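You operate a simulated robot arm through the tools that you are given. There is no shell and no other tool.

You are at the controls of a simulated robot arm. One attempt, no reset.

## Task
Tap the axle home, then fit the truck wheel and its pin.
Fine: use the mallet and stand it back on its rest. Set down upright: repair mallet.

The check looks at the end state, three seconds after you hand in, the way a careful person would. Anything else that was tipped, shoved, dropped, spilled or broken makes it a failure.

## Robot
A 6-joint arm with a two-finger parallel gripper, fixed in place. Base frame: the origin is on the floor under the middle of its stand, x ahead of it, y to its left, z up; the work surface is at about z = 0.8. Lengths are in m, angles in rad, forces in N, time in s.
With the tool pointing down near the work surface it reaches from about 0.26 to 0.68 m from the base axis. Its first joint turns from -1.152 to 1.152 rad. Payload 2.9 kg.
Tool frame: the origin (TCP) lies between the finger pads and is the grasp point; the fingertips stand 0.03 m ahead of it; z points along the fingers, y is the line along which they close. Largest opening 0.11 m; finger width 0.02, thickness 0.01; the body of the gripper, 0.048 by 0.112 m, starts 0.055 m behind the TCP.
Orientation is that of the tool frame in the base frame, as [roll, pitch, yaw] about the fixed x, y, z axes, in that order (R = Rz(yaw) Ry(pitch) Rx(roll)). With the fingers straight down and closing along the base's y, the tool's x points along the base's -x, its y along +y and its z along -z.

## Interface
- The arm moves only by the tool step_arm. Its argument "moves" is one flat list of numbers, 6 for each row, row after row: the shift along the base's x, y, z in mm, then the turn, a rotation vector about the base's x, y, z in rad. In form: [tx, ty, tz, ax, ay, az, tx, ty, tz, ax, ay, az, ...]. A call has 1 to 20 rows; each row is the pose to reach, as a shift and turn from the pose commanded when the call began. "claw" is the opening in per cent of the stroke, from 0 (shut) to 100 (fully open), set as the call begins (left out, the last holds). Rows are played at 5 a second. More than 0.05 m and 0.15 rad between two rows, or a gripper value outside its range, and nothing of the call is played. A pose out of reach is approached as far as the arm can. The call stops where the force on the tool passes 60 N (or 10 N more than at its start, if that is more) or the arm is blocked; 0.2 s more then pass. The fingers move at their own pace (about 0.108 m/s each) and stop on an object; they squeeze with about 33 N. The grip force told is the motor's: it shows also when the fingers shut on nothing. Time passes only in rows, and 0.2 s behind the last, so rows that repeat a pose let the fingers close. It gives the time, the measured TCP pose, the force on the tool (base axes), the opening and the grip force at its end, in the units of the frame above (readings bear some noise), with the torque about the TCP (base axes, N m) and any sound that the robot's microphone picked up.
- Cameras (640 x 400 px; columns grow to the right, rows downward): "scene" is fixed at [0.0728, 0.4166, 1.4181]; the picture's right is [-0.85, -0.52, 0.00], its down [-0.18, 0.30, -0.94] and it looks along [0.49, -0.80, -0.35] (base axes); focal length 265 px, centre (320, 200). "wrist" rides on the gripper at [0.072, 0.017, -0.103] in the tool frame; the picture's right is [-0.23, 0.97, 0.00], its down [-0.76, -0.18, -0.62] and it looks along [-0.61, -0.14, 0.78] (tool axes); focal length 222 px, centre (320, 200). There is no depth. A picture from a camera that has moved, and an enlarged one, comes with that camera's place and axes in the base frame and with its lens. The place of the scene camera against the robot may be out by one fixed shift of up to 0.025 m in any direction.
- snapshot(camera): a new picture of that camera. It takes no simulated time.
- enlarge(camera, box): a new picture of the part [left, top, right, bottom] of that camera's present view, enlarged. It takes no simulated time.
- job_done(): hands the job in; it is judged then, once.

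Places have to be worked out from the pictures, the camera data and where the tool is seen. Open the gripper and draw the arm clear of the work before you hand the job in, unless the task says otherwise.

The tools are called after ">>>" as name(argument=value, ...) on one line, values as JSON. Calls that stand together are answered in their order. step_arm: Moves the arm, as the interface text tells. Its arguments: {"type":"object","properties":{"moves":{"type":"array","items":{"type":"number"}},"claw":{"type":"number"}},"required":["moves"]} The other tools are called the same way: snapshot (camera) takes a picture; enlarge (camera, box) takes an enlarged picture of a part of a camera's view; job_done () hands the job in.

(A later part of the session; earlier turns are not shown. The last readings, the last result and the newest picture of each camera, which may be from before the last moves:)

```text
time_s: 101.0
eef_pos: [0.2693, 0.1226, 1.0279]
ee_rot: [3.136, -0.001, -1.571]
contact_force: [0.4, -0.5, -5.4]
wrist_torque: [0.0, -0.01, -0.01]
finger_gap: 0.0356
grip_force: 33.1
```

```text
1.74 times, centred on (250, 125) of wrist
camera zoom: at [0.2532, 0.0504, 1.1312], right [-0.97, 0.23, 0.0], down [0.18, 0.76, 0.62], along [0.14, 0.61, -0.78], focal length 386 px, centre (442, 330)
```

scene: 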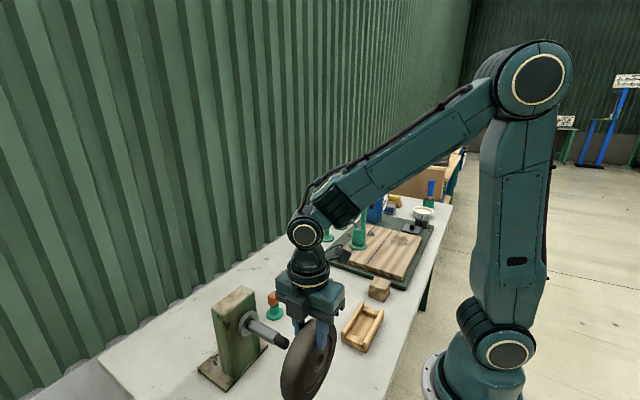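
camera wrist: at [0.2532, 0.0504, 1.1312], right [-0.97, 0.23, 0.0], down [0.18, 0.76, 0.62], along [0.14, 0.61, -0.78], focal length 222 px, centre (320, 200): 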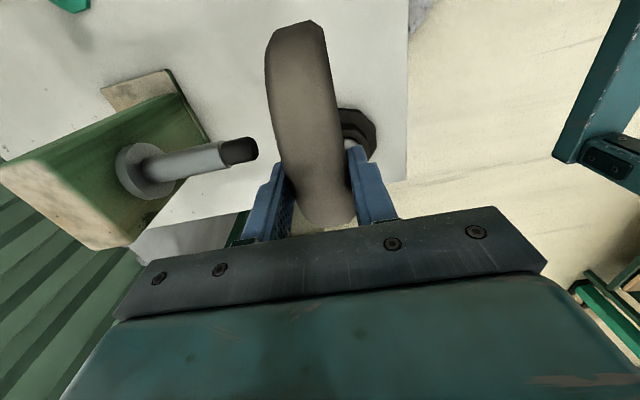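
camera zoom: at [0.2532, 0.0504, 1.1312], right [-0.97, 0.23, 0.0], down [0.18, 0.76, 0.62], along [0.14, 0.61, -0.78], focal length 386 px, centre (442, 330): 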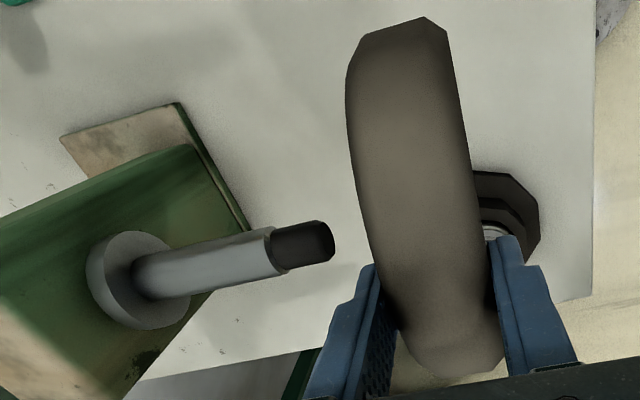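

From the two cameras, the wheel centre is at about (y 0.1207, z 0.953) against the axle at (0.1203, 0.950), with a bore of about 38 mm over a 31 mm shaft. I'll lower 3.5 mm and advance until the tip just enters the bore.

>>> step_arm(moves=[0, 0, -3.5, 0, 0, 0, 15, 0, -3.5, 0, 0, 0, 30, 0, -3.5, 0, 0, 0, 42, 0, -3.5, 0, 0, 0, 52, 0, -3.5, 0, 0, 0, 52, 0, -3.5, 0, 0, 0])

>>> enlarge(camera="scene", box=[240, 305, 340, 395])

>>> enlarge(camera="wrist", box=[100, 10, 400, 240])

```text
time_s: 102.3
eef_pos: [0.3236, 0.1233, 1.023]
ee_rot: [3.138, -0.003, -1.568]
contact_force: [0.3, -0.9, -5.1]
wrist_torque: [-0.03, 0.0, 0.02]
finger_gap: 0.0359
grip_force: 33.6
```

```text
4.44 times, centred on (290, 350) of scene
camera zoom: at [0.0728, 0.4166, 1.4181], right [-0.85, -0.52, 0.0], down [-0.18, 0.3, -0.94], along [0.49, -0.8, -0.35], focal length 1179 px, centre (453, -467)
```

zoom: 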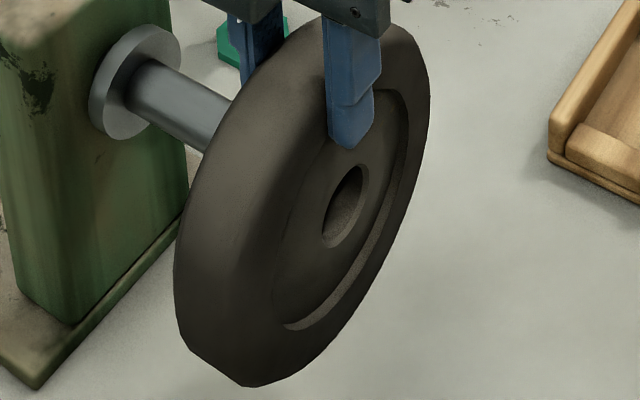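

```text
1.74 times, centred on (250, 125) of wrist
camera zoom: at [0.3064, 0.0505, 1.1282], right [-0.97, 0.23, 0.0], down [0.18, 0.76, 0.62], along [0.14, 0.61, -0.78], focal length 386 px, centre (442, 330)
```

zoom: 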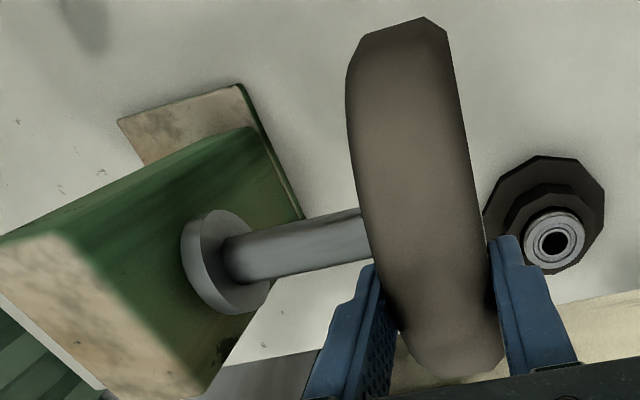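

The tip went into the bore with no contact force. I'll continue slowly so the thicker grey shaft enters.

>>> step_arm(moves=[8, 0, 0, 0, 0, 0, 16, 0, 0, 0, 0, 0, 24, 0, 0, 0, 0, 0, 24, 0, 0, 0, 0, 0])

>>> enlarge(camera="scene", box=[240, 305, 340, 395])

>>> enlarge(camera="scene", box=[290, 335, 325, 365])

```text
time_s: 103.3
eef_pos: [0.3462, 0.1207, 1.0236]
ee_rot: [3.135, -0.001, -1.568]
contact_force: [0.0, -1.2, -6.0]
wrist_torque: [0.0, 0.01, -0.01]
finger_gap: 0.036
grip_force: 33.2
```

```text
4.44 times, centred on (290, 350) of scene
camera zoom: at [0.0728, 0.4166, 1.4181], right [-0.85, -0.52, 0.0], down [-0.18, 0.3, -0.94], along [0.49, -0.8, -0.35], focal length 1179 px, centre (453, -467)
```

zoom: 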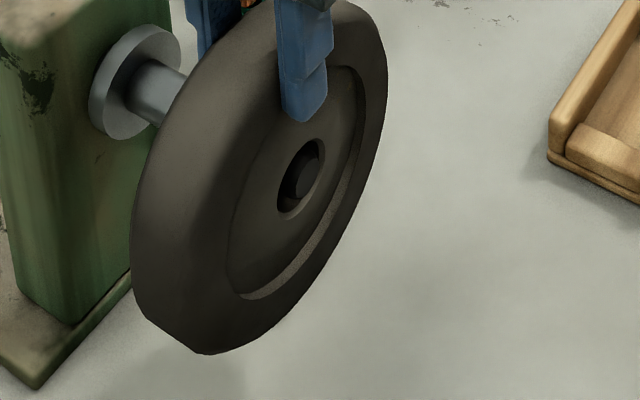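

```text
13.33 times, centred on (308, 350) of scene
camera zoom: at [0.0728, 0.4166, 1.4181], right [-0.85, -0.52, 0.0], down [-0.18, 0.3, -0.94], along [0.49, -0.8, -0.35], focal length 3538 px, centre (487, -1800)
```

zoom: 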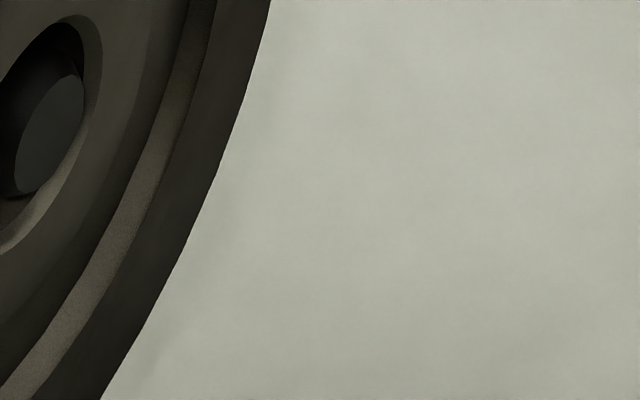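

The tip is well centred in the bore and shows at the outer face. I'll continue sliding toward the collar.

>>> step_arm(moves=[10, 0, 0, 0, 0, 0, 20, 0, 0, 0, 0, 0, 30, 0, 0, 0, 0, 0, 40, 0, 0, 0, 0, 0, 48, 0, 0, 0, 0, 0, 48, 0, 0, 0, 0, 0])

>>> enlarge(camera="scene", box=[220, 280, 330, 395])

>>> enlarge(camera="wrist", box=[100, 10, 400, 240])

```text
time_s: 104.8
eef_pos: [0.3948, 0.1227, 1.0246]
ee_rot: [3.135, -0.001, -1.568]
contact_force: [0.1, -0.3, -5.1]
wrist_torque: [-0.02, -0.02, -0.03]
finger_gap: 0.0358
grip_force: 32.6
```

```text
3.48 times, centred on (275, 338) of scene
camera zoom: at [0.0729, 0.4166, 1.4181], right [-0.85, -0.52, 0.0], down [-0.18, 0.3, -0.94], along [0.49, -0.8, -0.35], focal length 923 px, centre (476, -278)
```

zoom: 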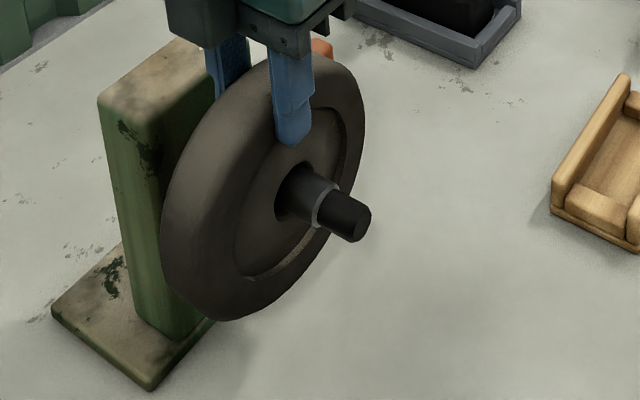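

```text
1.74 times, centred on (250, 125) of wrist
camera zoom: at [0.3789, 0.0503, 1.1284], right [-0.97, 0.23, 0.0], down [0.18, 0.76, 0.62], along [0.14, 0.61, -0.78], focal length 386 px, centre (442, 330)
```

zoom: 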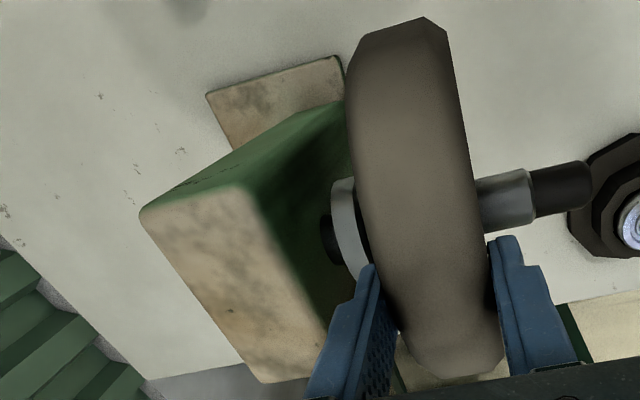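

The wheel slides freely on the shaft and the collar is close. I'll finish the approach in small steps, watching for contact with the collar.

>>> step_arm(moves=[5, 0, 0, 0, 0, 0, 10, 0, 0, 0, 0, 0, 13, 0, 0, 0, 0, 0, 13, 0, 0, 0, 0, 0])

>>> enlarge(camera="wrist", box=[180, 60, 400, 240])

```text
time_s: 105.8
eef_pos: [0.4059, 0.1211, 1.0238]
ee_rot: [3.136, -0.002, -1.57]
contact_force: [-0.3, 0.1, -5.0]
wrist_torque: [0.0, -0.01, 0.02]
finger_gap: 0.0358
grip_force: 32.6
```

```text
2.22 times, centred on (290, 150) of wrist
camera zoom: at [0.3904, 0.0495, 1.1283], right [-0.97, 0.23, 0.0], down [0.18, 0.76, 0.62], along [0.14, 0.61, -0.78], focal length 494 px, centre (387, 311)
```

zoom: 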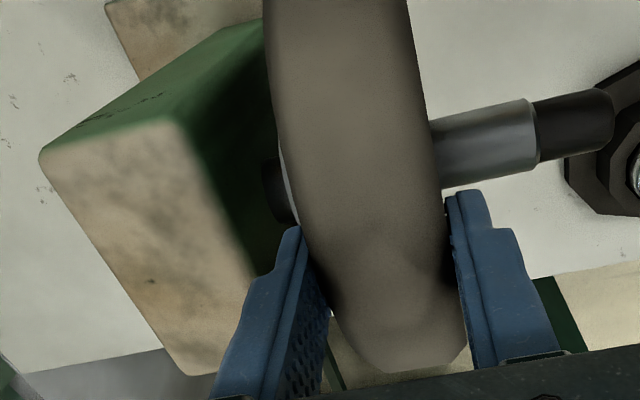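

No contact yet; the collar nests into the wheel's recess. Continuing in 3 mm steps.

>>> step_arm(moves=[3, 0, 0, 0, 0, 0, 6, 0, 0, 0, 0, 0, 6, 0, 0, 0, 0, 0])

>>> step_arm(moves=[2, 0, 0, 0, 0, 0, 4, 0, 0, 0, 0, 0, 4, 0, 0, 0, 0, 0])

>>> enlarge(camera="wrist", box=[180, 60, 400, 240])

>>> enlarge(camera="scene", box=[220, 280, 330, 395])

```text
time_s: 106.5
eef_pos: [0.4104, 0.1227, 1.0238]
ee_rot: [3.131, -0.002, -1.566]
contact_force: [-23.4, 4.2, 8.1]
wrist_torque: [0.17, 1.04, -0.14]
finger_gap: 0.0359
grip_force: 33.1
```

```text
time_s: 107.3
eef_pos: [0.4125, 0.1223, 1.0242]
ee_rot: [3.119, -0.004, -1.564]
contact_force: [-47.0, 10.7, 27.6]
wrist_torque: [0.35, 1.78, -0.03]
finger_gap: 0.036
grip_force: 33.2
```

```text
2.22 times, centred on (290, 150) of wrist
camera zoom: at [0.3974, 0.0503, 1.1289], right [-0.97, 0.22, 0.02], down [0.19, 0.77, 0.62], along [0.12, 0.6, -0.79], focal length 494 px, centre (387, 311)
```

zoom: 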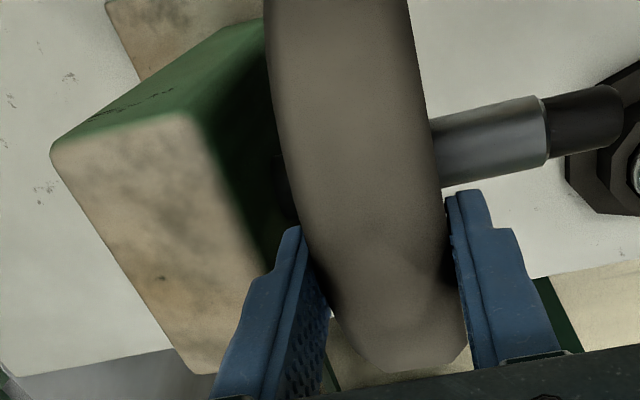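

```text
3.48 times, centred on (275, 338) of scene
camera zoom: at [0.0711, 0.4168, 1.4181], right [-0.85, -0.52, 0.0], down [-0.18, 0.3, -0.94], along [0.49, -0.8, -0.35], focal length 923 px, centre (476, -278)
```

zoom: 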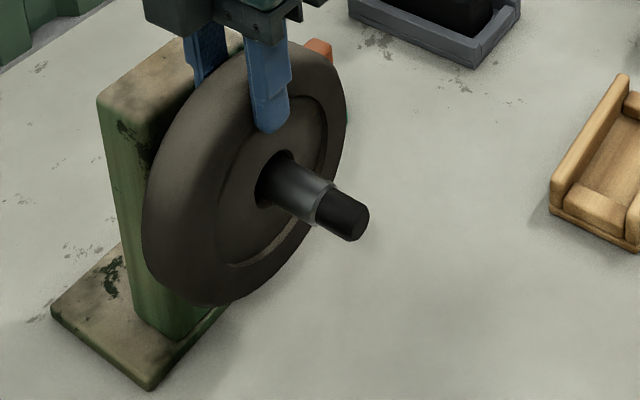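

The wheel has seated against the collar (contact force built up to 47 N). I'll back off the push, lower about 3 mm so the bore rests on the shaft, and check the forces.

>>> step_arm(moves=[-3, 0, 0, 0, 0, 0, -5, 0, 0, 0, 0, 0, -5, 0, -2, 0, 0, 0, -5, 0, -3, 0, 0, 0, -5, 0, -3, 0, 0, 0])

>>> enlarge(camera="scene", box=[220, 280, 330, 395])

```text
time_s: 108.5
eef_pos: [0.4114, 0.1213, 1.0216]
ee_rot: [3.13, -0.004, -1.57]
contact_force: [-24.5, 0.9, 16.7]
wrist_torque: [0.02, 0.74, 0.02]
finger_gap: 0.0361
grip_force: 33.2
```

```text
3.48 times, centred on (275, 338) of scene
camera zoom: at [0.0719, 0.4165, 1.4182], right [-0.85, -0.52, 0.0], down [-0.18, 0.3, -0.94], along [0.49, -0.8, -0.35], focal length 923 px, centre (476, -278)
```

zoom: 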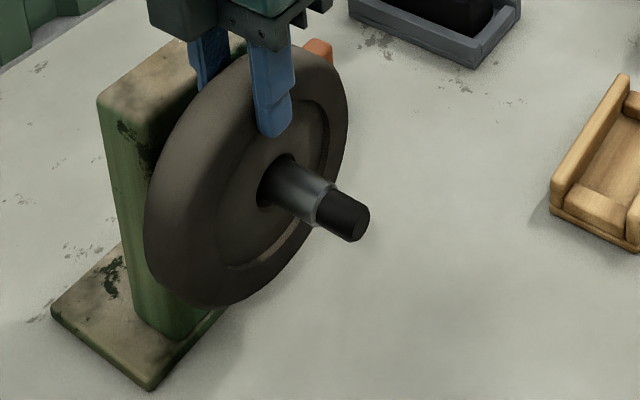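

There's still 24 N of axial load, so I'll back off a few mm more.

>>> step_arm(moves=[-3, 0, 1, 0, 0, 0, -5, 0, 1.5, 0, 0, 0, -5, 0, 1.5, 0, 0, 0])

```text
time_s: 109.3
eef_pos: [0.4085, 0.1224, 1.0216]
ee_rot: [3.138, -0.001, -1.57]
contact_force: [0.1, 0.8, -5.2]
wrist_torque: [0.02, 0.01, -0.01]
finger_gap: 0.0359
grip_force: 33.0
```

The load is gone. I'll lower in 1.5 mm increments until the bore touches the shaft.

>>> step_arm(moves=[0, 0, -1.5, 0, 0, 0, 0, 0, -3, 0, 0, 0, 0, 0, -3, 0, 0, 0])

```text
time_s: 110.2
eef_pos: [0.4073, 0.1221, 1.021]
ee_rot: [-3.141, -0.001, -1.569]
contact_force: [-5.2, 1.5, 19.1]
wrist_torque: [-0.22, -0.05, -0.07]
finger_gap: 0.0357
grip_force: 33.1
```

The bore now rests on the shaft. I'll ease 1 mm, then open the fingers only to 45% so the rear finger doesn't touch the post.

>>> step_arm(moves=[0, 0, 1, 0, 0, 0, 0, 0, 1, 0, 0, 0])

>>> step_arm(moves=[0, 0, 0, 0, 0, 0, 0, 0, 0, 0, 0, 0, 0, 0, 0, 0, 0, 0], claw=45)

>>> enlarge(camera="scene", box=[220, 270, 330, 395])

>>> enlarge(camera="wrist", box=[180, 60, 400, 240])

```text
time_s: 110.8
eef_pos: [0.4082, 0.1218, 1.0206]
ee_rot: [3.14, 0.0, -1.57]
contact_force: [-0.7, 0.8, 20.1]
wrist_torque: [-0.23, -0.37, 0.01]
finger_gap: 0.0358
grip_force: 33.0
```

```text
time_s: 111.5
eef_pos: [0.4066, 0.1232, 1.0207]
ee_rot: [3.136, -0.002, -1.568]
contact_force: [-0.1, 0.0, 0.2]
wrist_torque: [0.0, 0.04, 0.02]
finger_gap: 0.0495
grip_force: 0.1
```

```text
3.20 times, centred on (275, 332) of scene
camera zoom: at [0.0728, 0.4166, 1.4181], right [-0.85, -0.52, 0.0], down [-0.18, 0.3, -0.94], along [0.49, -0.8, -0.35], focal length 849 px, centre (464, -224)
```

zoom: 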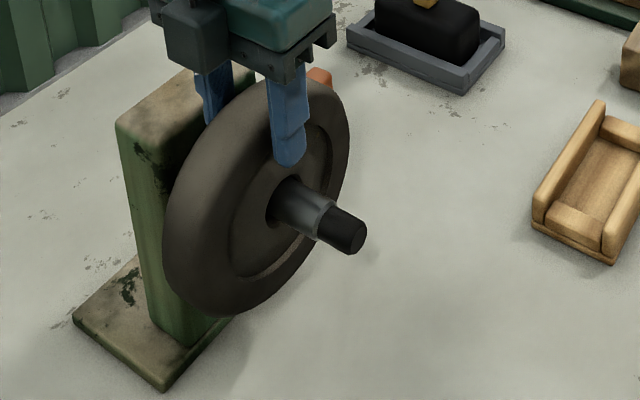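

```text
2.22 times, centred on (290, 150) of wrist
camera zoom: at [0.3908, 0.0501, 1.1247], right [-0.97, 0.23, 0.0], down [0.18, 0.76, 0.62], along [0.14, 0.61, -0.78], focal length 494 px, centre (387, 311)
```

zoom: 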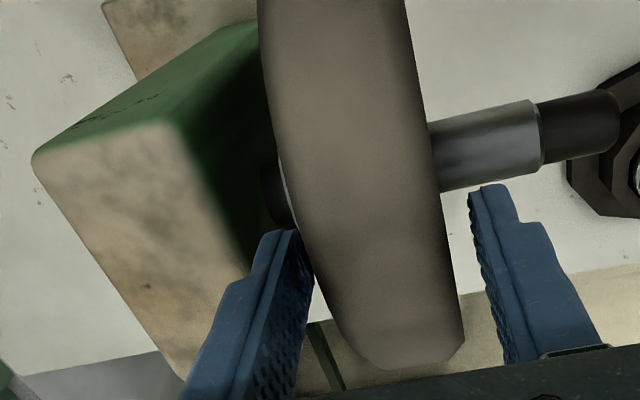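

The wheel hangs on the shaft. The rear finger is close to its face, so I'll shift +3 mm in x to clear it and then rise.

>>> step_arm(moves=[3, 0, 0, 0, 0, 0, 3, 0, 25, 0, 0, 0, 3, 0, 60, 0, 0, 0, 3, 0, 100, 0, 0, 0, 3, 0, 100, 0, 0, 0])

>>> snapshot(camera="wrist")

>>> enlarge(camera="scene", box=[220, 270, 330, 395])

>>> enlarge(camera="wrist", box=[230, 0, 420, 130])

```text
time_s: 112.8
eef_pos: [0.4118, 0.1244, 1.1201]
ee_rot: [3.136, -0.003, -1.568]
contact_force: [-0.1, 0.2, -0.2]
wrist_torque: [0.02, 0.01, -0.02]
finger_gap: 0.0492
grip_force: 0.0
```

```text
taken
camera wrist: at [0.395, 0.0523, 1.2247], right [-0.97, 0.23, 0.0], down [0.18, 0.76, 0.62], along [0.14, 0.61, -0.78], focal length 222 px, centre (320, 200)
```

wrist: 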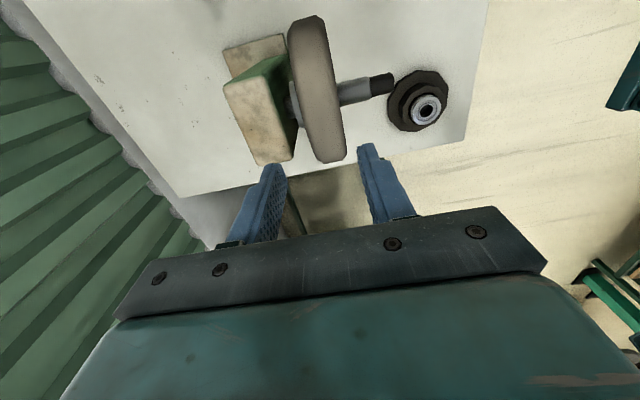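

```text
3.20 times, centred on (275, 332) of scene
camera zoom: at [0.0728, 0.4166, 1.4181], right [-0.85, -0.52, 0.0], down [-0.18, 0.3, -0.94], along [0.49, -0.8, -0.35], focal length 849 px, centre (464, -224)
```

zoom: 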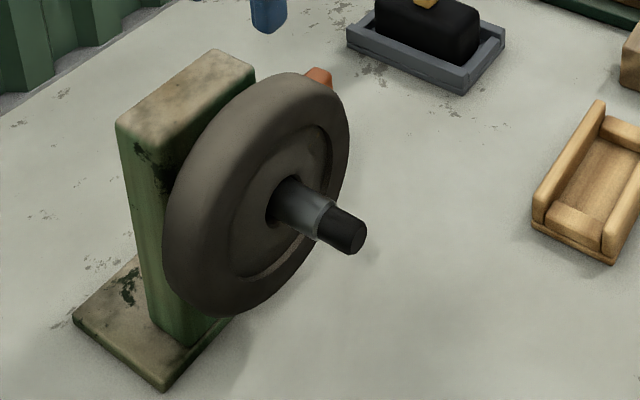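

```text
3.08 times, centred on (325, 65) of wrist
camera zoom: at [0.395, 0.0523, 1.2247], right [-0.97, 0.23, 0.0], down [0.18, 0.76, 0.62], along [0.14, 0.61, -0.78], focal length 684 px, centre (305, 615)
```

zoom: 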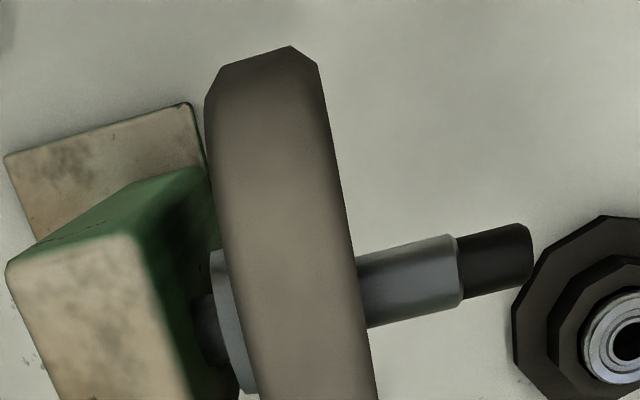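

The wheel is on the axle. I'll zoom in closely on the exposed shaft end from both cameras to find where the pin belongs.

>>> enlarge(camera="scene", box=[260, 320, 300, 352])

>>> enlarge(camera="wrist", box=[325, 60, 405, 110])

>>> enlarge(camera="wrist", box=[220, 60, 320, 170])

```text
12.50 times, centred on (280, 336) of scene
camera zoom: at [0.0728, 0.4166, 1.4181], right [-0.85, -0.52, 0.0], down [-0.18, 0.3, -0.94], along [0.49, -0.8, -0.35], focal length 3317 px, centre (820, -1500)
```

zoom: 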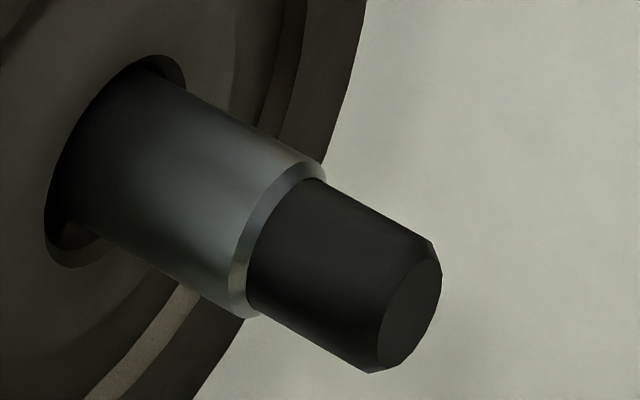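

```text
8.00 times, centred on (365, 85) of wrist
camera zoom: at [0.395, 0.0523, 1.2247], right [-0.97, 0.23, 0.0], down [0.18, 0.76, 0.62], along [0.14, 0.61, -0.78], focal length 1777 px, centre (-40, 1120)
```

zoom: 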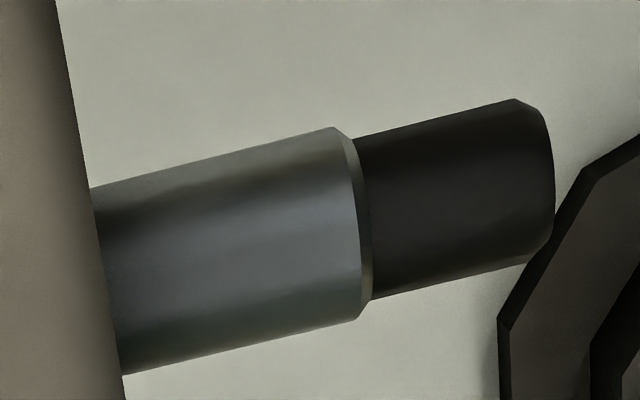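

```text
3.64 times, centred on (270, 115) of wrist
camera zoom: at [0.395, 0.0523, 1.2247], right [-0.97, 0.23, 0.0], down [0.18, 0.76, 0.62], along [0.14, 0.61, -0.78], focal length 808 px, centre (502, 509)
```

zoom: 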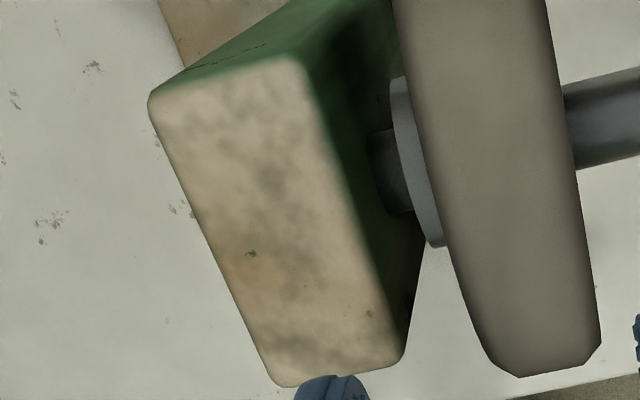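

Still no hole is visible on the top or sides of the axle. I'll check the one side I haven't seen, the underside, by turning the tool horizontal so the camera looks upward. First I'll move to clear space.

>>> step_arm(moves=[-15, -36, 0, 0, 0, 0, -31, -72, 0, 0, 0, 0, -46, -108, -5, 0, 0, 0, -62, -150, -10, 0, 0, 0, -62, -150, -10, 0, 0, 0], claw=0)

```text
time_s: 114.0
eef_pos: [0.3498, -0.0277, 1.1096]
ee_rot: [3.138, -0.002, -1.568]
contact_force: [0.0, -0.2, 0.6]
wrist_torque: [0.01, 0.02, -0.01]
finger_gap: 0.0003
grip_force: 32.4
```

>>> step_arm(moves=[0, 4, -10, 0.136, 0, 0, 0, 8, -22, 0.273, 0, 0, 0, 12, -35, 0.409, 0, 0, 0, 16, -50, 0.545, 0, 0, 0, 20, -65, 0.682, 0, 0, 0, 24, -80, 0.818, 0, 0, 0, 28, -95, 0.955, 0, 0, 0, 32, -112, 1.091, 0, 0, 0, 36, -130, 1.227, 0, 0, 0, 40, -148, 1.364, 0, 0, 0, 43, -165, 1.5, 0, 0, 0, 43, -165, 1.5, 0, 0])

>>> snapshot(camera="wrist")

>>> snapshot(camera="scene")

```text
time_s: 116.5
eef_pos: [0.323, 0.0263, 0.9331]
ee_rot: [-3.121, 1.496, -1.546]
contact_force: [-0.2, 0.7, -0.9]
wrist_torque: [0.0, 0.0, -0.03]
finger_gap: 0.0
grip_force: 33.1
out of reach, approached as far as the arm can: row 11, 12
```

```text
taken
camera wrist: at [0.3058, -0.082, 0.8687], right [-0.97, 0.01, 0.23], down [0.18, -0.56, 0.81], along [0.14, 0.83, 0.55], focal length 222 px, centre (320, 200)
```

wrist: 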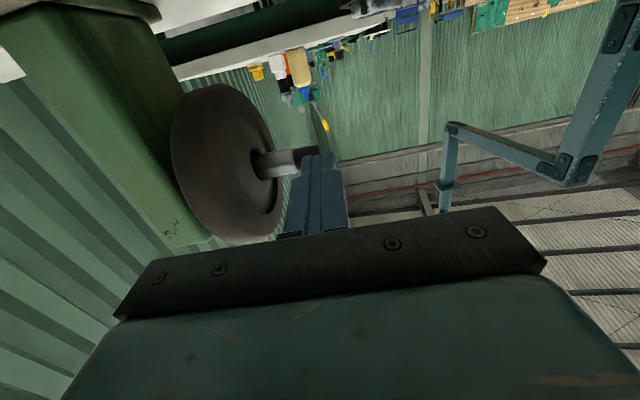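

```text
taken
```

scene: 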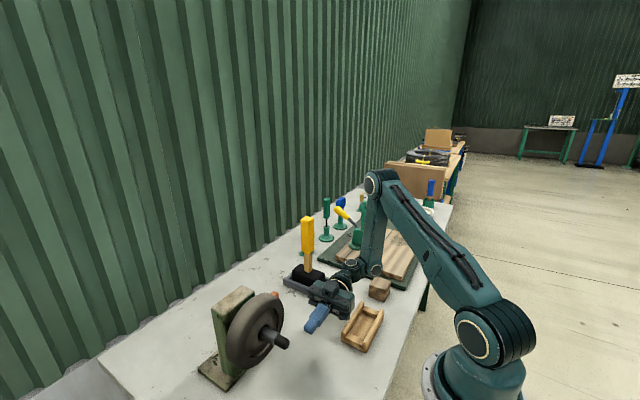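

The upward view works. Zooming in on the axle's underside.

>>> enlarge(camera="wrist", box=[230, 120, 330, 200])

>>> enlarge(camera="wrist", box=[150, 70, 330, 250])

```text
5.00 times, centred on (280, 160) of wrist
camera zoom: at [0.3058, -0.082, 0.8687], right [-0.97, 0.01, 0.23], down [0.18, -0.56, 0.81], along [0.14, 0.83, 0.55], focal length 1111 px, centre (520, 400)
```

zoom: 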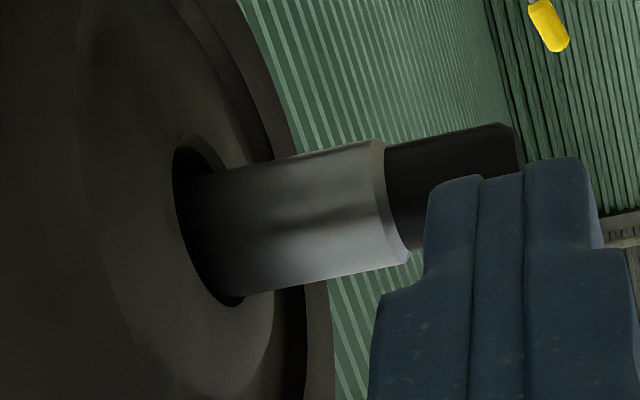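

```text
2.22 times, centred on (240, 160) of wrist
camera zoom: at [0.3058, -0.082, 0.8687], right [-0.97, 0.01, 0.23], down [0.18, -0.56, 0.81], along [0.14, 0.83, 0.55], focal length 494 px, centre (498, 289)
```

zoom: 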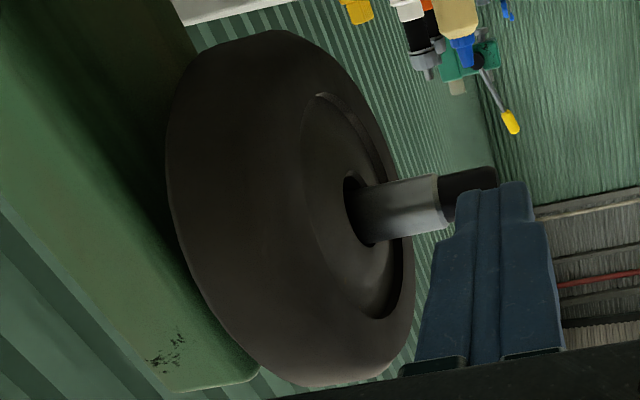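

The underside shows no hole either. Before deciding, I'll survey the rest of the bench in case I've misjudged which item is the pin or where it goes.

>>> enlarge(camera="scene", box=[330, 165, 450, 245])

>>> enlarge(camera="scene", box=[370, 180, 440, 230])

>>> enlarge(camera="scene", box=[295, 190, 375, 260])

>>> enlarge(camera="scene", box=[200, 280, 300, 390])

```text
5.00 times, centred on (390, 205) of scene
camera zoom: at [0.0728, 0.4166, 1.4181], right [-0.85, -0.52, 0.0], down [-0.18, 0.3, -0.94], along [0.49, -0.8, -0.35], focal length 1327 px, centre (-30, 175)
```

zoom: 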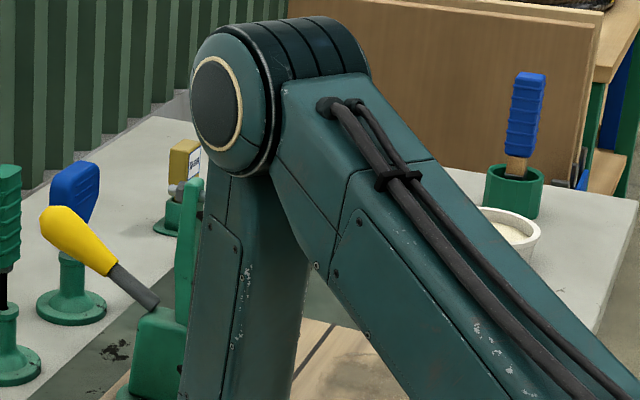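

```text
8.00 times, centred on (405, 205) of scene
camera zoom: at [0.0728, 0.4166, 1.4181], right [-0.85, -0.52, 0.0], down [-0.18, 0.3, -0.94], along [0.49, -0.8, -0.35], focal length 2123 px, centre (-360, 160)
```

zoom: 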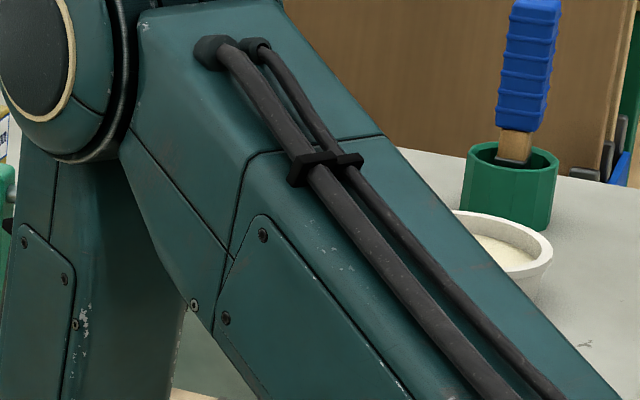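

```text
5.71 times, centred on (335, 225) of scene
camera zoom: at [0.0728, 0.4166, 1.4181], right [-0.85, -0.52, 0.0], down [-0.18, 0.3, -0.94], along [0.49, -0.8, -0.35], focal length 1516 px, centre (234, 57)
```

zoom: 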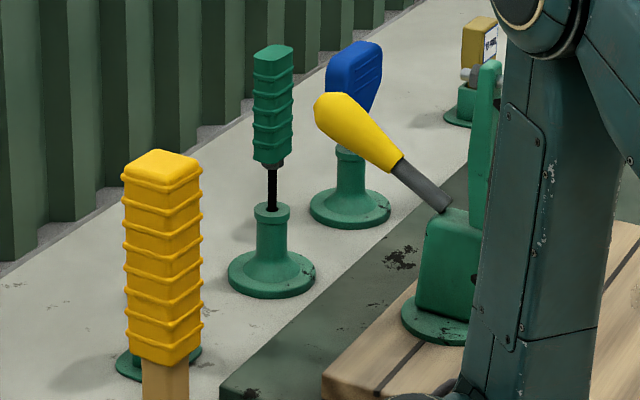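

```text
3.64 times, centred on (250, 335) of scene
camera zoom: at [0.0728, 0.4166, 1.4181], right [-0.85, -0.52, 0.0], down [-0.18, 0.3, -0.94], along [0.49, -0.8, -0.35], focal length 965 px, centre (574, -291)
```

zoom: 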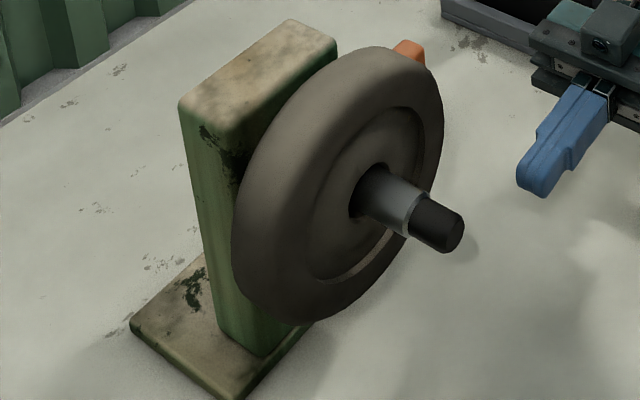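

No other pin or hole stands out on the bench, so the copper-headed pin it is. I'll bring the tool back upright along the reverse path.

>>> step_arm(moves=[2, -3, 17, -0.136, 0, 0, 5, -7, 35, -0.272, 0, 0, 7, -11, 53, -0.408, 0, 0, 10, -15, 70, -0.544, 0, 0, 12, -19, 85, -0.68, 0, 0, 15, -23, 100, -0.816, 0, 0, 17, -27, 115, -0.952, 0, 0, 20, -31, 130, -1.088, 0, 0, 22, -35, 143, -1.224, 0, 0, 25, -40, 155, -1.36, 0, 0, 27, -44, 167, -1.496, 0, 0, 27, -44, 167, -1.496, 0, 0])

```text
time_s: 119.2
eef_pos: [0.3492, -0.0156, 1.1016]
ee_rot: [3.135, 0.003, -1.569]
contact_force: [-0.3, -0.3, -0.6]
wrist_torque: [0.01, -0.02, -0.05]
finger_gap: 0.0
grip_force: 33.3
```

Upright again. Now I'll go and pick up the pin: first to a hover above it with the fingers open.

>>> step_arm(moves=[40, -7, -20, 0, 0, 0, 80, -14, -45, 0, 0, 0, 120, -21, -70, 0, 0, 0, 160, -29, -95, 0, 0, 0, 161, -29, -130, 0, 0, 0, 161, -29, -160, 0, 0, 0, 161, -29, -160, 0, 0, 0], claw=65)

>>> enlarge(camera="wrist", box=[220, 60, 420, 220])

>>> enlarge(camera="scene", box=[240, 240, 320, 330])

```text
time_s: 120.8
eef_pos: [0.5096, -0.043, 0.9411]
ee_rot: [3.136, 0.002, -1.569]
contact_force: [-0.9, -0.2, -0.2]
wrist_torque: [-0.05, 0.0, 0.0]
finger_gap: 0.0714
grip_force: 0.1
```

```text
2.50 times, centred on (320, 140) of wrist
camera zoom: at [0.4931, -0.1161, 1.0443], right [-0.97, 0.23, 0.01], down [0.18, 0.76, 0.62], along [0.14, 0.61, -0.78], focal length 555 px, centre (320, 350)
```

zoom: 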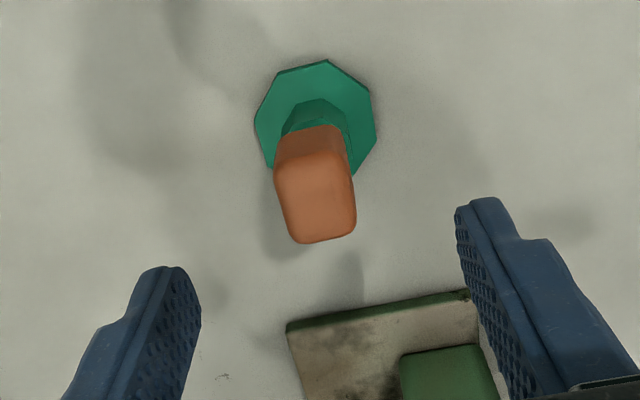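

```text
4.44 times, centred on (280, 285) of scene
camera zoom: at [0.0728, 0.4166, 1.4181], right [-0.85, -0.52, 0.0], down [-0.18, 0.3, -0.94], along [0.49, -0.8, -0.35], focal length 1179 px, centre (498, -178)
```

zoom: 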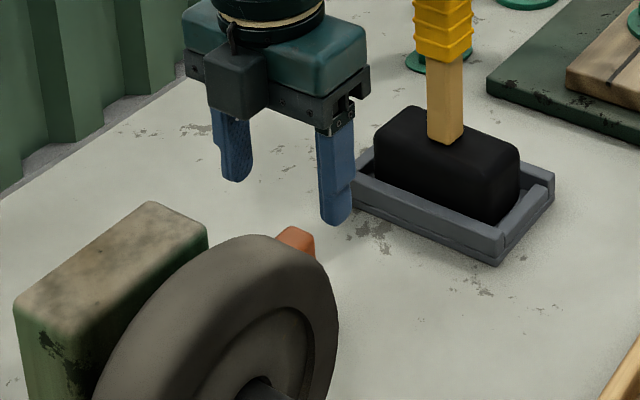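

Aligned over the block. Descending to the same grip height as before (z≈0.877) and closing.

>>> step_arm(moves=[0, 0, -30, 0, 0, 0, 0, 0, -55, 0, 0, 0, 0, 0, -64, 0, 0, 0, 0, 0, -64, 0, 0, 0])

>>> step_arm(moves=[0, 0, 0, 0, 0, 0, 0, 0, 0, 0, 0, 0, 0, 0, 0, 0, 0, 0], claw=0)

```text
time_s: 121.8
eef_pos: [0.5101, -0.0445, 0.8753]
ee_rot: [3.135, 0.002, -1.57]
contact_force: [-0.6, -0.1, -0.7]
wrist_torque: [0.0, 0.01, 0.02]
finger_gap: 0.0715
grip_force: 0.0
```

```text
time_s: 122.5
eef_pos: [0.5104, -0.0455, 0.8751]
ee_rot: [3.137, 0.0, -1.57]
contact_force: [1.2, -0.2, -2.0]
wrist_torque: [-0.02, -0.04, 0.0]
finger_gap: 0.0233
grip_force: 33.5
```

Gripped at 23 mm as before. Lifting slowly in checked steps.

>>> step_arm(moves=[0, 0, 5, 0, 0, 0, 0, 0, 20, 0, 0, 0, 0, 0, 50, 0, 0, 0, 0, 0, 90, 0, 0, 0, 0, 0, 130, 0, 0, 0, 0, 0, 170, 0, 0, 0, 0, 0, 205, 0, 0, 0, 0, 0, 205, 0, 0, 0])

>>> enlarge(camera="scene", box=[250, 170, 320, 260])

```text
time_s: 124.3
eef_pos: [0.5112, -0.045, 1.0817]
ee_rot: [3.136, 0.002, -1.57]
contact_force: [0.4, -0.4, -1.0]
wrist_torque: [0.04, 0.0, 0.0]
finger_gap: 0.0231
grip_force: 33.2
```

```text
4.44 times, centred on (285, 215) of scene
camera zoom: at [0.0728, 0.4166, 1.4181], right [-0.85, -0.52, 0.0], down [-0.18, 0.3, -0.94], along [0.49, -0.8, -0.35], focal length 1179 px, centre (476, 133)
```

zoom: 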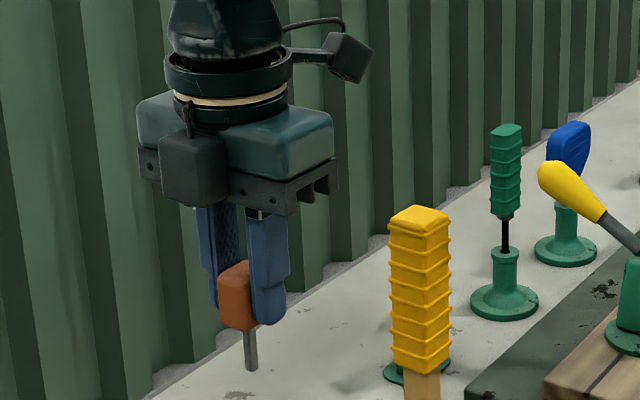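

The shank is about 8 mm thick and 28 mm long, just right to pass through the 26 mm black tip. So the black end is the pin seat, and its bore may simply not be visible. I'll carry the pin over the wheel and hover it above the middle of the black tip.

>>> step_arm(moves=[0, 0, 30, 0, 0, 0, 0, 0, 55, 0, 0, 0, -29, 28, 55, 0, 0, 0, -57, 56, 55, 0, 0, 0, -86, 84, 55, 0, 0, 0, -114, 112, 55, 0, 0, 0, -143, 140, 55, 0, 0, 0, -171, 167, 55, 0, 0, 0, -171, 167, 20, 0, 0, 0, -171, 167, -10, 0, 0, 0, -171, 167, -10, 0, 0, 0])

>>> snapshot(camera="wrist")

>>> enlarge(camera="wrist", box=[240, 60, 400, 220])

>>> enlarge(camera="scene", box=[230, 270, 330, 380])

```text
time_s: 126.8
eef_pos: [0.3389, 0.1187, 1.0722]
ee_rot: [3.139, 0.003, -1.568]
contact_force: [0.7, -0.3, -0.5]
wrist_torque: [0.01, -0.01, -0.02]
finger_gap: 0.0231
grip_force: 33.5
```

```text
taken
camera wrist: at [0.3223, 0.0466, 1.176], right [-0.97, 0.23, 0.0], down [0.18, 0.76, 0.62], along [0.14, 0.61, -0.78], focal length 222 px, centre (320, 200)
```

wrist: 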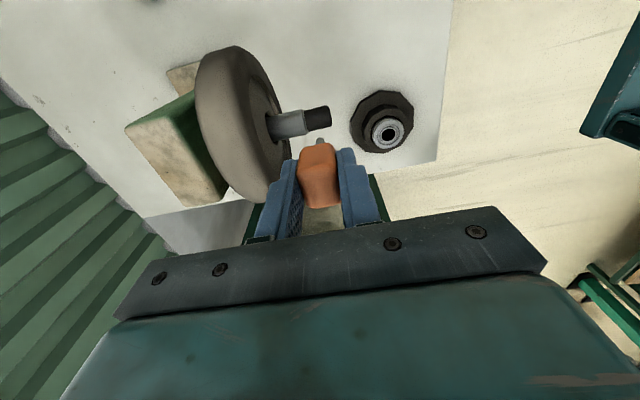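

```text
2.50 times, centred on (320, 140) of wrist
camera zoom: at [0.3223, 0.0466, 1.176], right [-0.97, 0.23, 0.0], down [0.18, 0.76, 0.62], along [0.14, 0.61, -0.78], focal length 555 px, centre (320, 350)
```

zoom: 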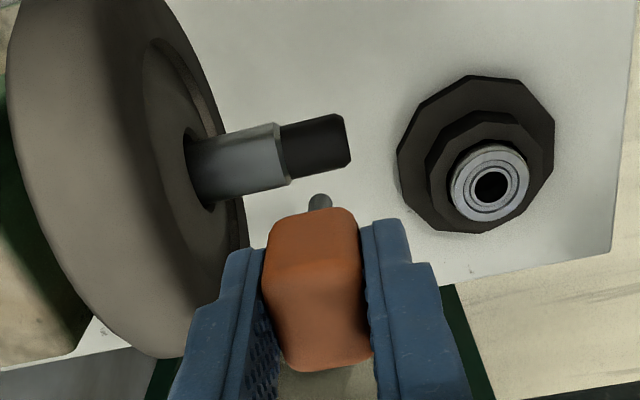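

```text
3.64 times, centred on (280, 325) of scene
camera zoom: at [0.0728, 0.4166, 1.4181], right [-0.85, -0.52, 0.0], down [-0.18, 0.3, -0.94], along [0.49, -0.8, -0.35], focal length 965 px, centre (466, -254)
```

zoom: 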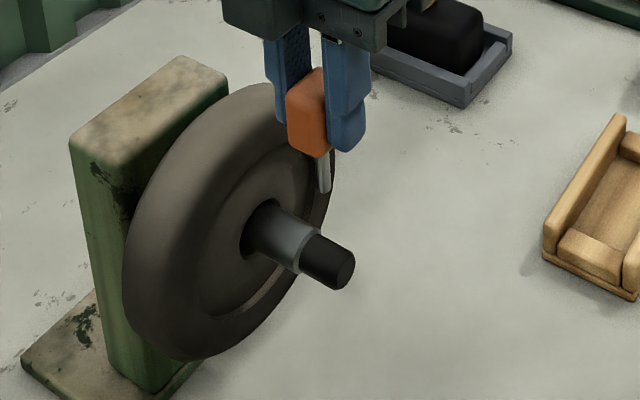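

The shank hangs just above the black tip, about 2 mm short of its middle in x. I'll correct by (+2, +1) mm and lower to just above the surface, then probe gently.

>>> step_arm(moves=[2, 1, -15, 0, 0, 0, 2, 1, -30, 0, 0, 0, 2, 1, -40, 0, 0, 0, 2, 1, -40, 0, 0, 0])

>>> enlarge(camera="scene", box=[250, 295, 310, 360])

>>> enlarge(camera="wrist", box=[260, 80, 380, 200])

```text
time_s: 127.8
eef_pos: [0.3409, 0.1223, 1.0307]
ee_rot: [3.137, 0.002, -1.568]
contact_force: [-0.5, -0.1, 1.1]
wrist_torque: [-0.01, 0.0, -0.03]
finger_gap: 0.0231
grip_force: 32.7
```

```text
6.15 times, centred on (280, 328) of scene
camera zoom: at [0.0728, 0.4166, 1.4181], right [-0.85, -0.52, 0.0], down [-0.18, 0.3, -0.94], along [0.49, -0.8, -0.35], focal length 1633 px, centre (566, -585)
```

zoom: 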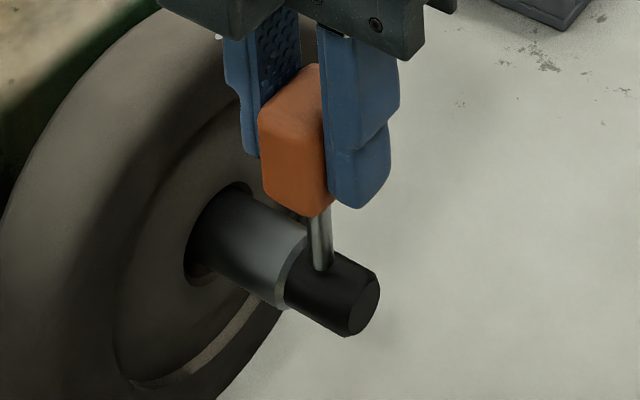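

```text
3.33 times, centred on (320, 140) of wrist
camera zoom: at [0.3249, 0.049, 1.1362], right [-0.97, 0.23, 0.01], down [0.18, 0.76, 0.62], along [0.14, 0.61, -0.78], focal length 740 px, centre (320, 400)
```

zoom: 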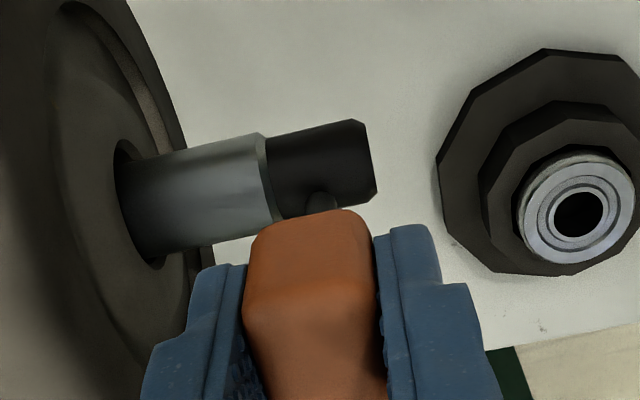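

The shank is right over the middle of the black section. Probing downward in small steps.

>>> step_arm(moves=[0, 0, -2, 0, 0, 0, 0, 0, -4, 0, 0, 0, 0, 0, -4, 0, 0, 0])

>>> step_arm(moves=[0, 0, -2, 0, 0, 0, 0, 0, -4, 0, 0, 0, 0, 0, -4, 0, 0, 0])

>>> enlarge(camera="scene", box=[250, 295, 310, 360])

```text
time_s: 128.6
eef_pos: [0.3409, 0.1226, 1.0286]
ee_rot: [3.137, 0.002, -1.568]
contact_force: [0.0, 0.6, -0.5]
wrist_torque: [0.01, 0.0, 0.01]
finger_gap: 0.0233
grip_force: 32.4
```

```text
time_s: 129.3
eef_pos: [0.3424, 0.1222, 1.0248]
ee_rot: [3.138, 0.002, -1.57]
contact_force: [0.9, -4.8, 6.0]
wrist_torque: [-0.32, 0.01, 0.0]
finger_gap: 0.0232
grip_force: 32.7
```

```text
6.15 times, centred on (280, 328) of scene
camera zoom: at [0.0727, 0.4164, 1.4181], right [-0.85, -0.52, 0.0], down [-0.18, 0.3, -0.94], along [0.49, -0.8, -0.35], focal length 1633 px, centre (566, -585)
```

zoom: 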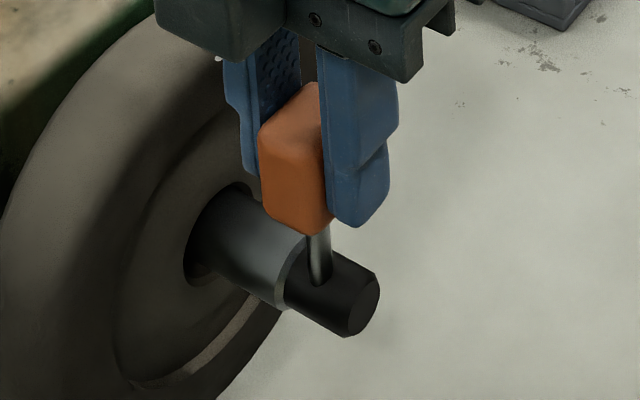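

Contact at the expected surface height, with a sideways reaction toward -y. So the surface is solid there, or the shank is off-centre. I'll look closely at the contact point.

>>> enlarge(camera="wrist", box=[285, 100, 355, 165])

>>> enlarge(camera="scene", box=[270, 322, 294, 346])

```text
6.15 times, centred on (320, 132) of wrist
camera zoom: at [0.3254, 0.049, 1.1285], right [-0.97, 0.23, 0.0], down [0.18, 0.76, 0.62], along [0.14, 0.61, -0.78], focal length 1367 px, centre (320, 615)
```

zoom: 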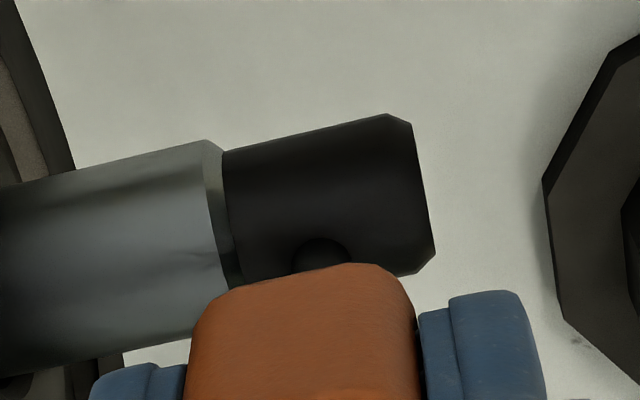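

```text
16.00 times, centred on (282, 334) of scene
camera zoom: at [0.0727, 0.4164, 1.4181], right [-0.85, -0.52, 0.0], down [-0.18, 0.3, -0.94], along [0.49, -0.8, -0.35], focal length 4246 px, centre (928, -1944)
```

zoom: 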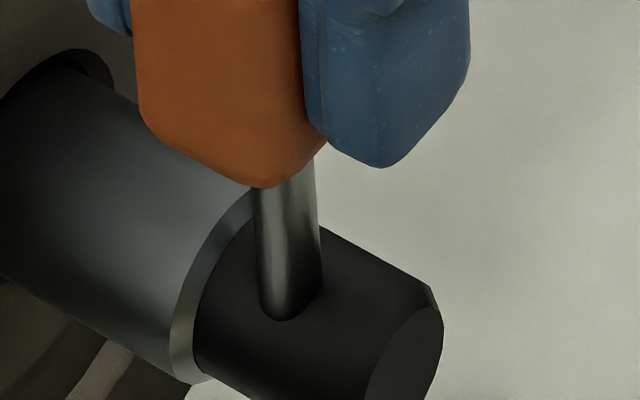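

I'll do a small search around this point: lift slightly, shift in y, lower again and compare contact heights, in case a bore is there but not visible.

>>> step_arm(moves=[0, 0, 3, 0, 0, 0, 0, 2, 3, 0, 0, 0, 0, 2, 0, 0, 0, 0, 0, 2, -1, 0, 0, 0, 0, 2, -1, 0, 0, 0])

>>> step_arm(moves=[0, 0, 4, 0, 0, 0, 0, -4, 4, 0, 0, 0, 0, -4, 1, 0, 0, 0, 0, -4, 0, 0, 0, 0, 0, -4, 0, 0, 0, 0])

```text
time_s: 130.6
eef_pos: [0.3417, 0.1239, 1.0232]
ee_rot: [3.139, 0.004, -1.569]
contact_force: [-5.2, 0.3, 26.6]
wrist_torque: [0.05, 0.41, 0.01]
finger_gap: 0.0236
grip_force: 33.0
```

```text
time_s: 131.8
eef_pos: [0.3418, 0.1223, 1.0227]
ee_rot: [3.136, 0.001, -1.57]
contact_force: [-0.5, -0.1, -0.2]
wrist_torque: [-0.01, 0.01, 0.0]
finger_gap: 0.0232
grip_force: 33.4
```

At the -y offset there was no contact at all at this height. I'll lower further here in small steps to see whether it goes in.

>>> step_arm(moves=[0, 0, -1.5, 0, 0, 0, 0, 0, -3, 0, 0, 0, 0, 0, -3, 0, 0, 0])

>>> enlarge(camera="scene", box=[270, 322, 294, 346])

>>> enlarge(camera="wrist", box=[285, 100, 355, 165])

```text
time_s: 132.6
eef_pos: [0.3413, 0.1202, 1.0191]
ee_rot: [3.135, 0.002, -1.57]
contact_force: [-0.3, 0.7, -0.7]
wrist_torque: [0.02, 0.0, 0.01]
finger_gap: 0.0231
grip_force: 32.5
```

```text
16.00 times, centred on (282, 334) of scene
camera zoom: at [0.0728, 0.4166, 1.4181], right [-0.85, -0.52, 0.0], down [-0.18, 0.3, -0.94], along [0.49, -0.8, -0.35], focal length 4246 px, centre (928, -1944)
```

zoom: 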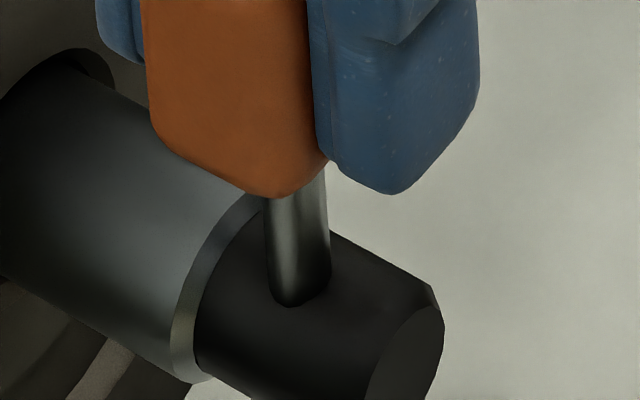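

```text
6.15 times, centred on (320, 132) of wrist
camera zoom: at [0.3255, 0.0479, 1.1232], right [-0.97, 0.23, 0.01], down [0.18, 0.76, 0.62], along [0.14, 0.61, -0.78], focal length 1367 px, centre (320, 615)
```

zoom: 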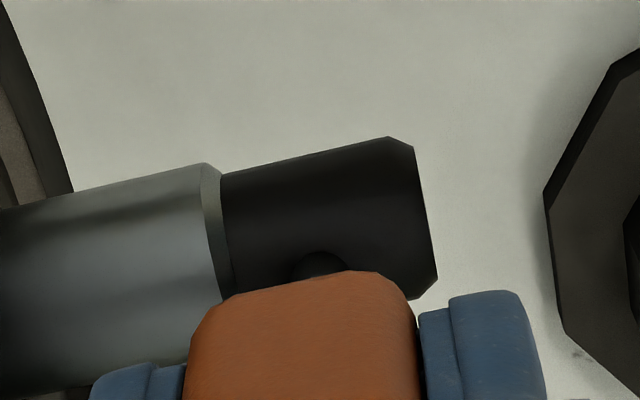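

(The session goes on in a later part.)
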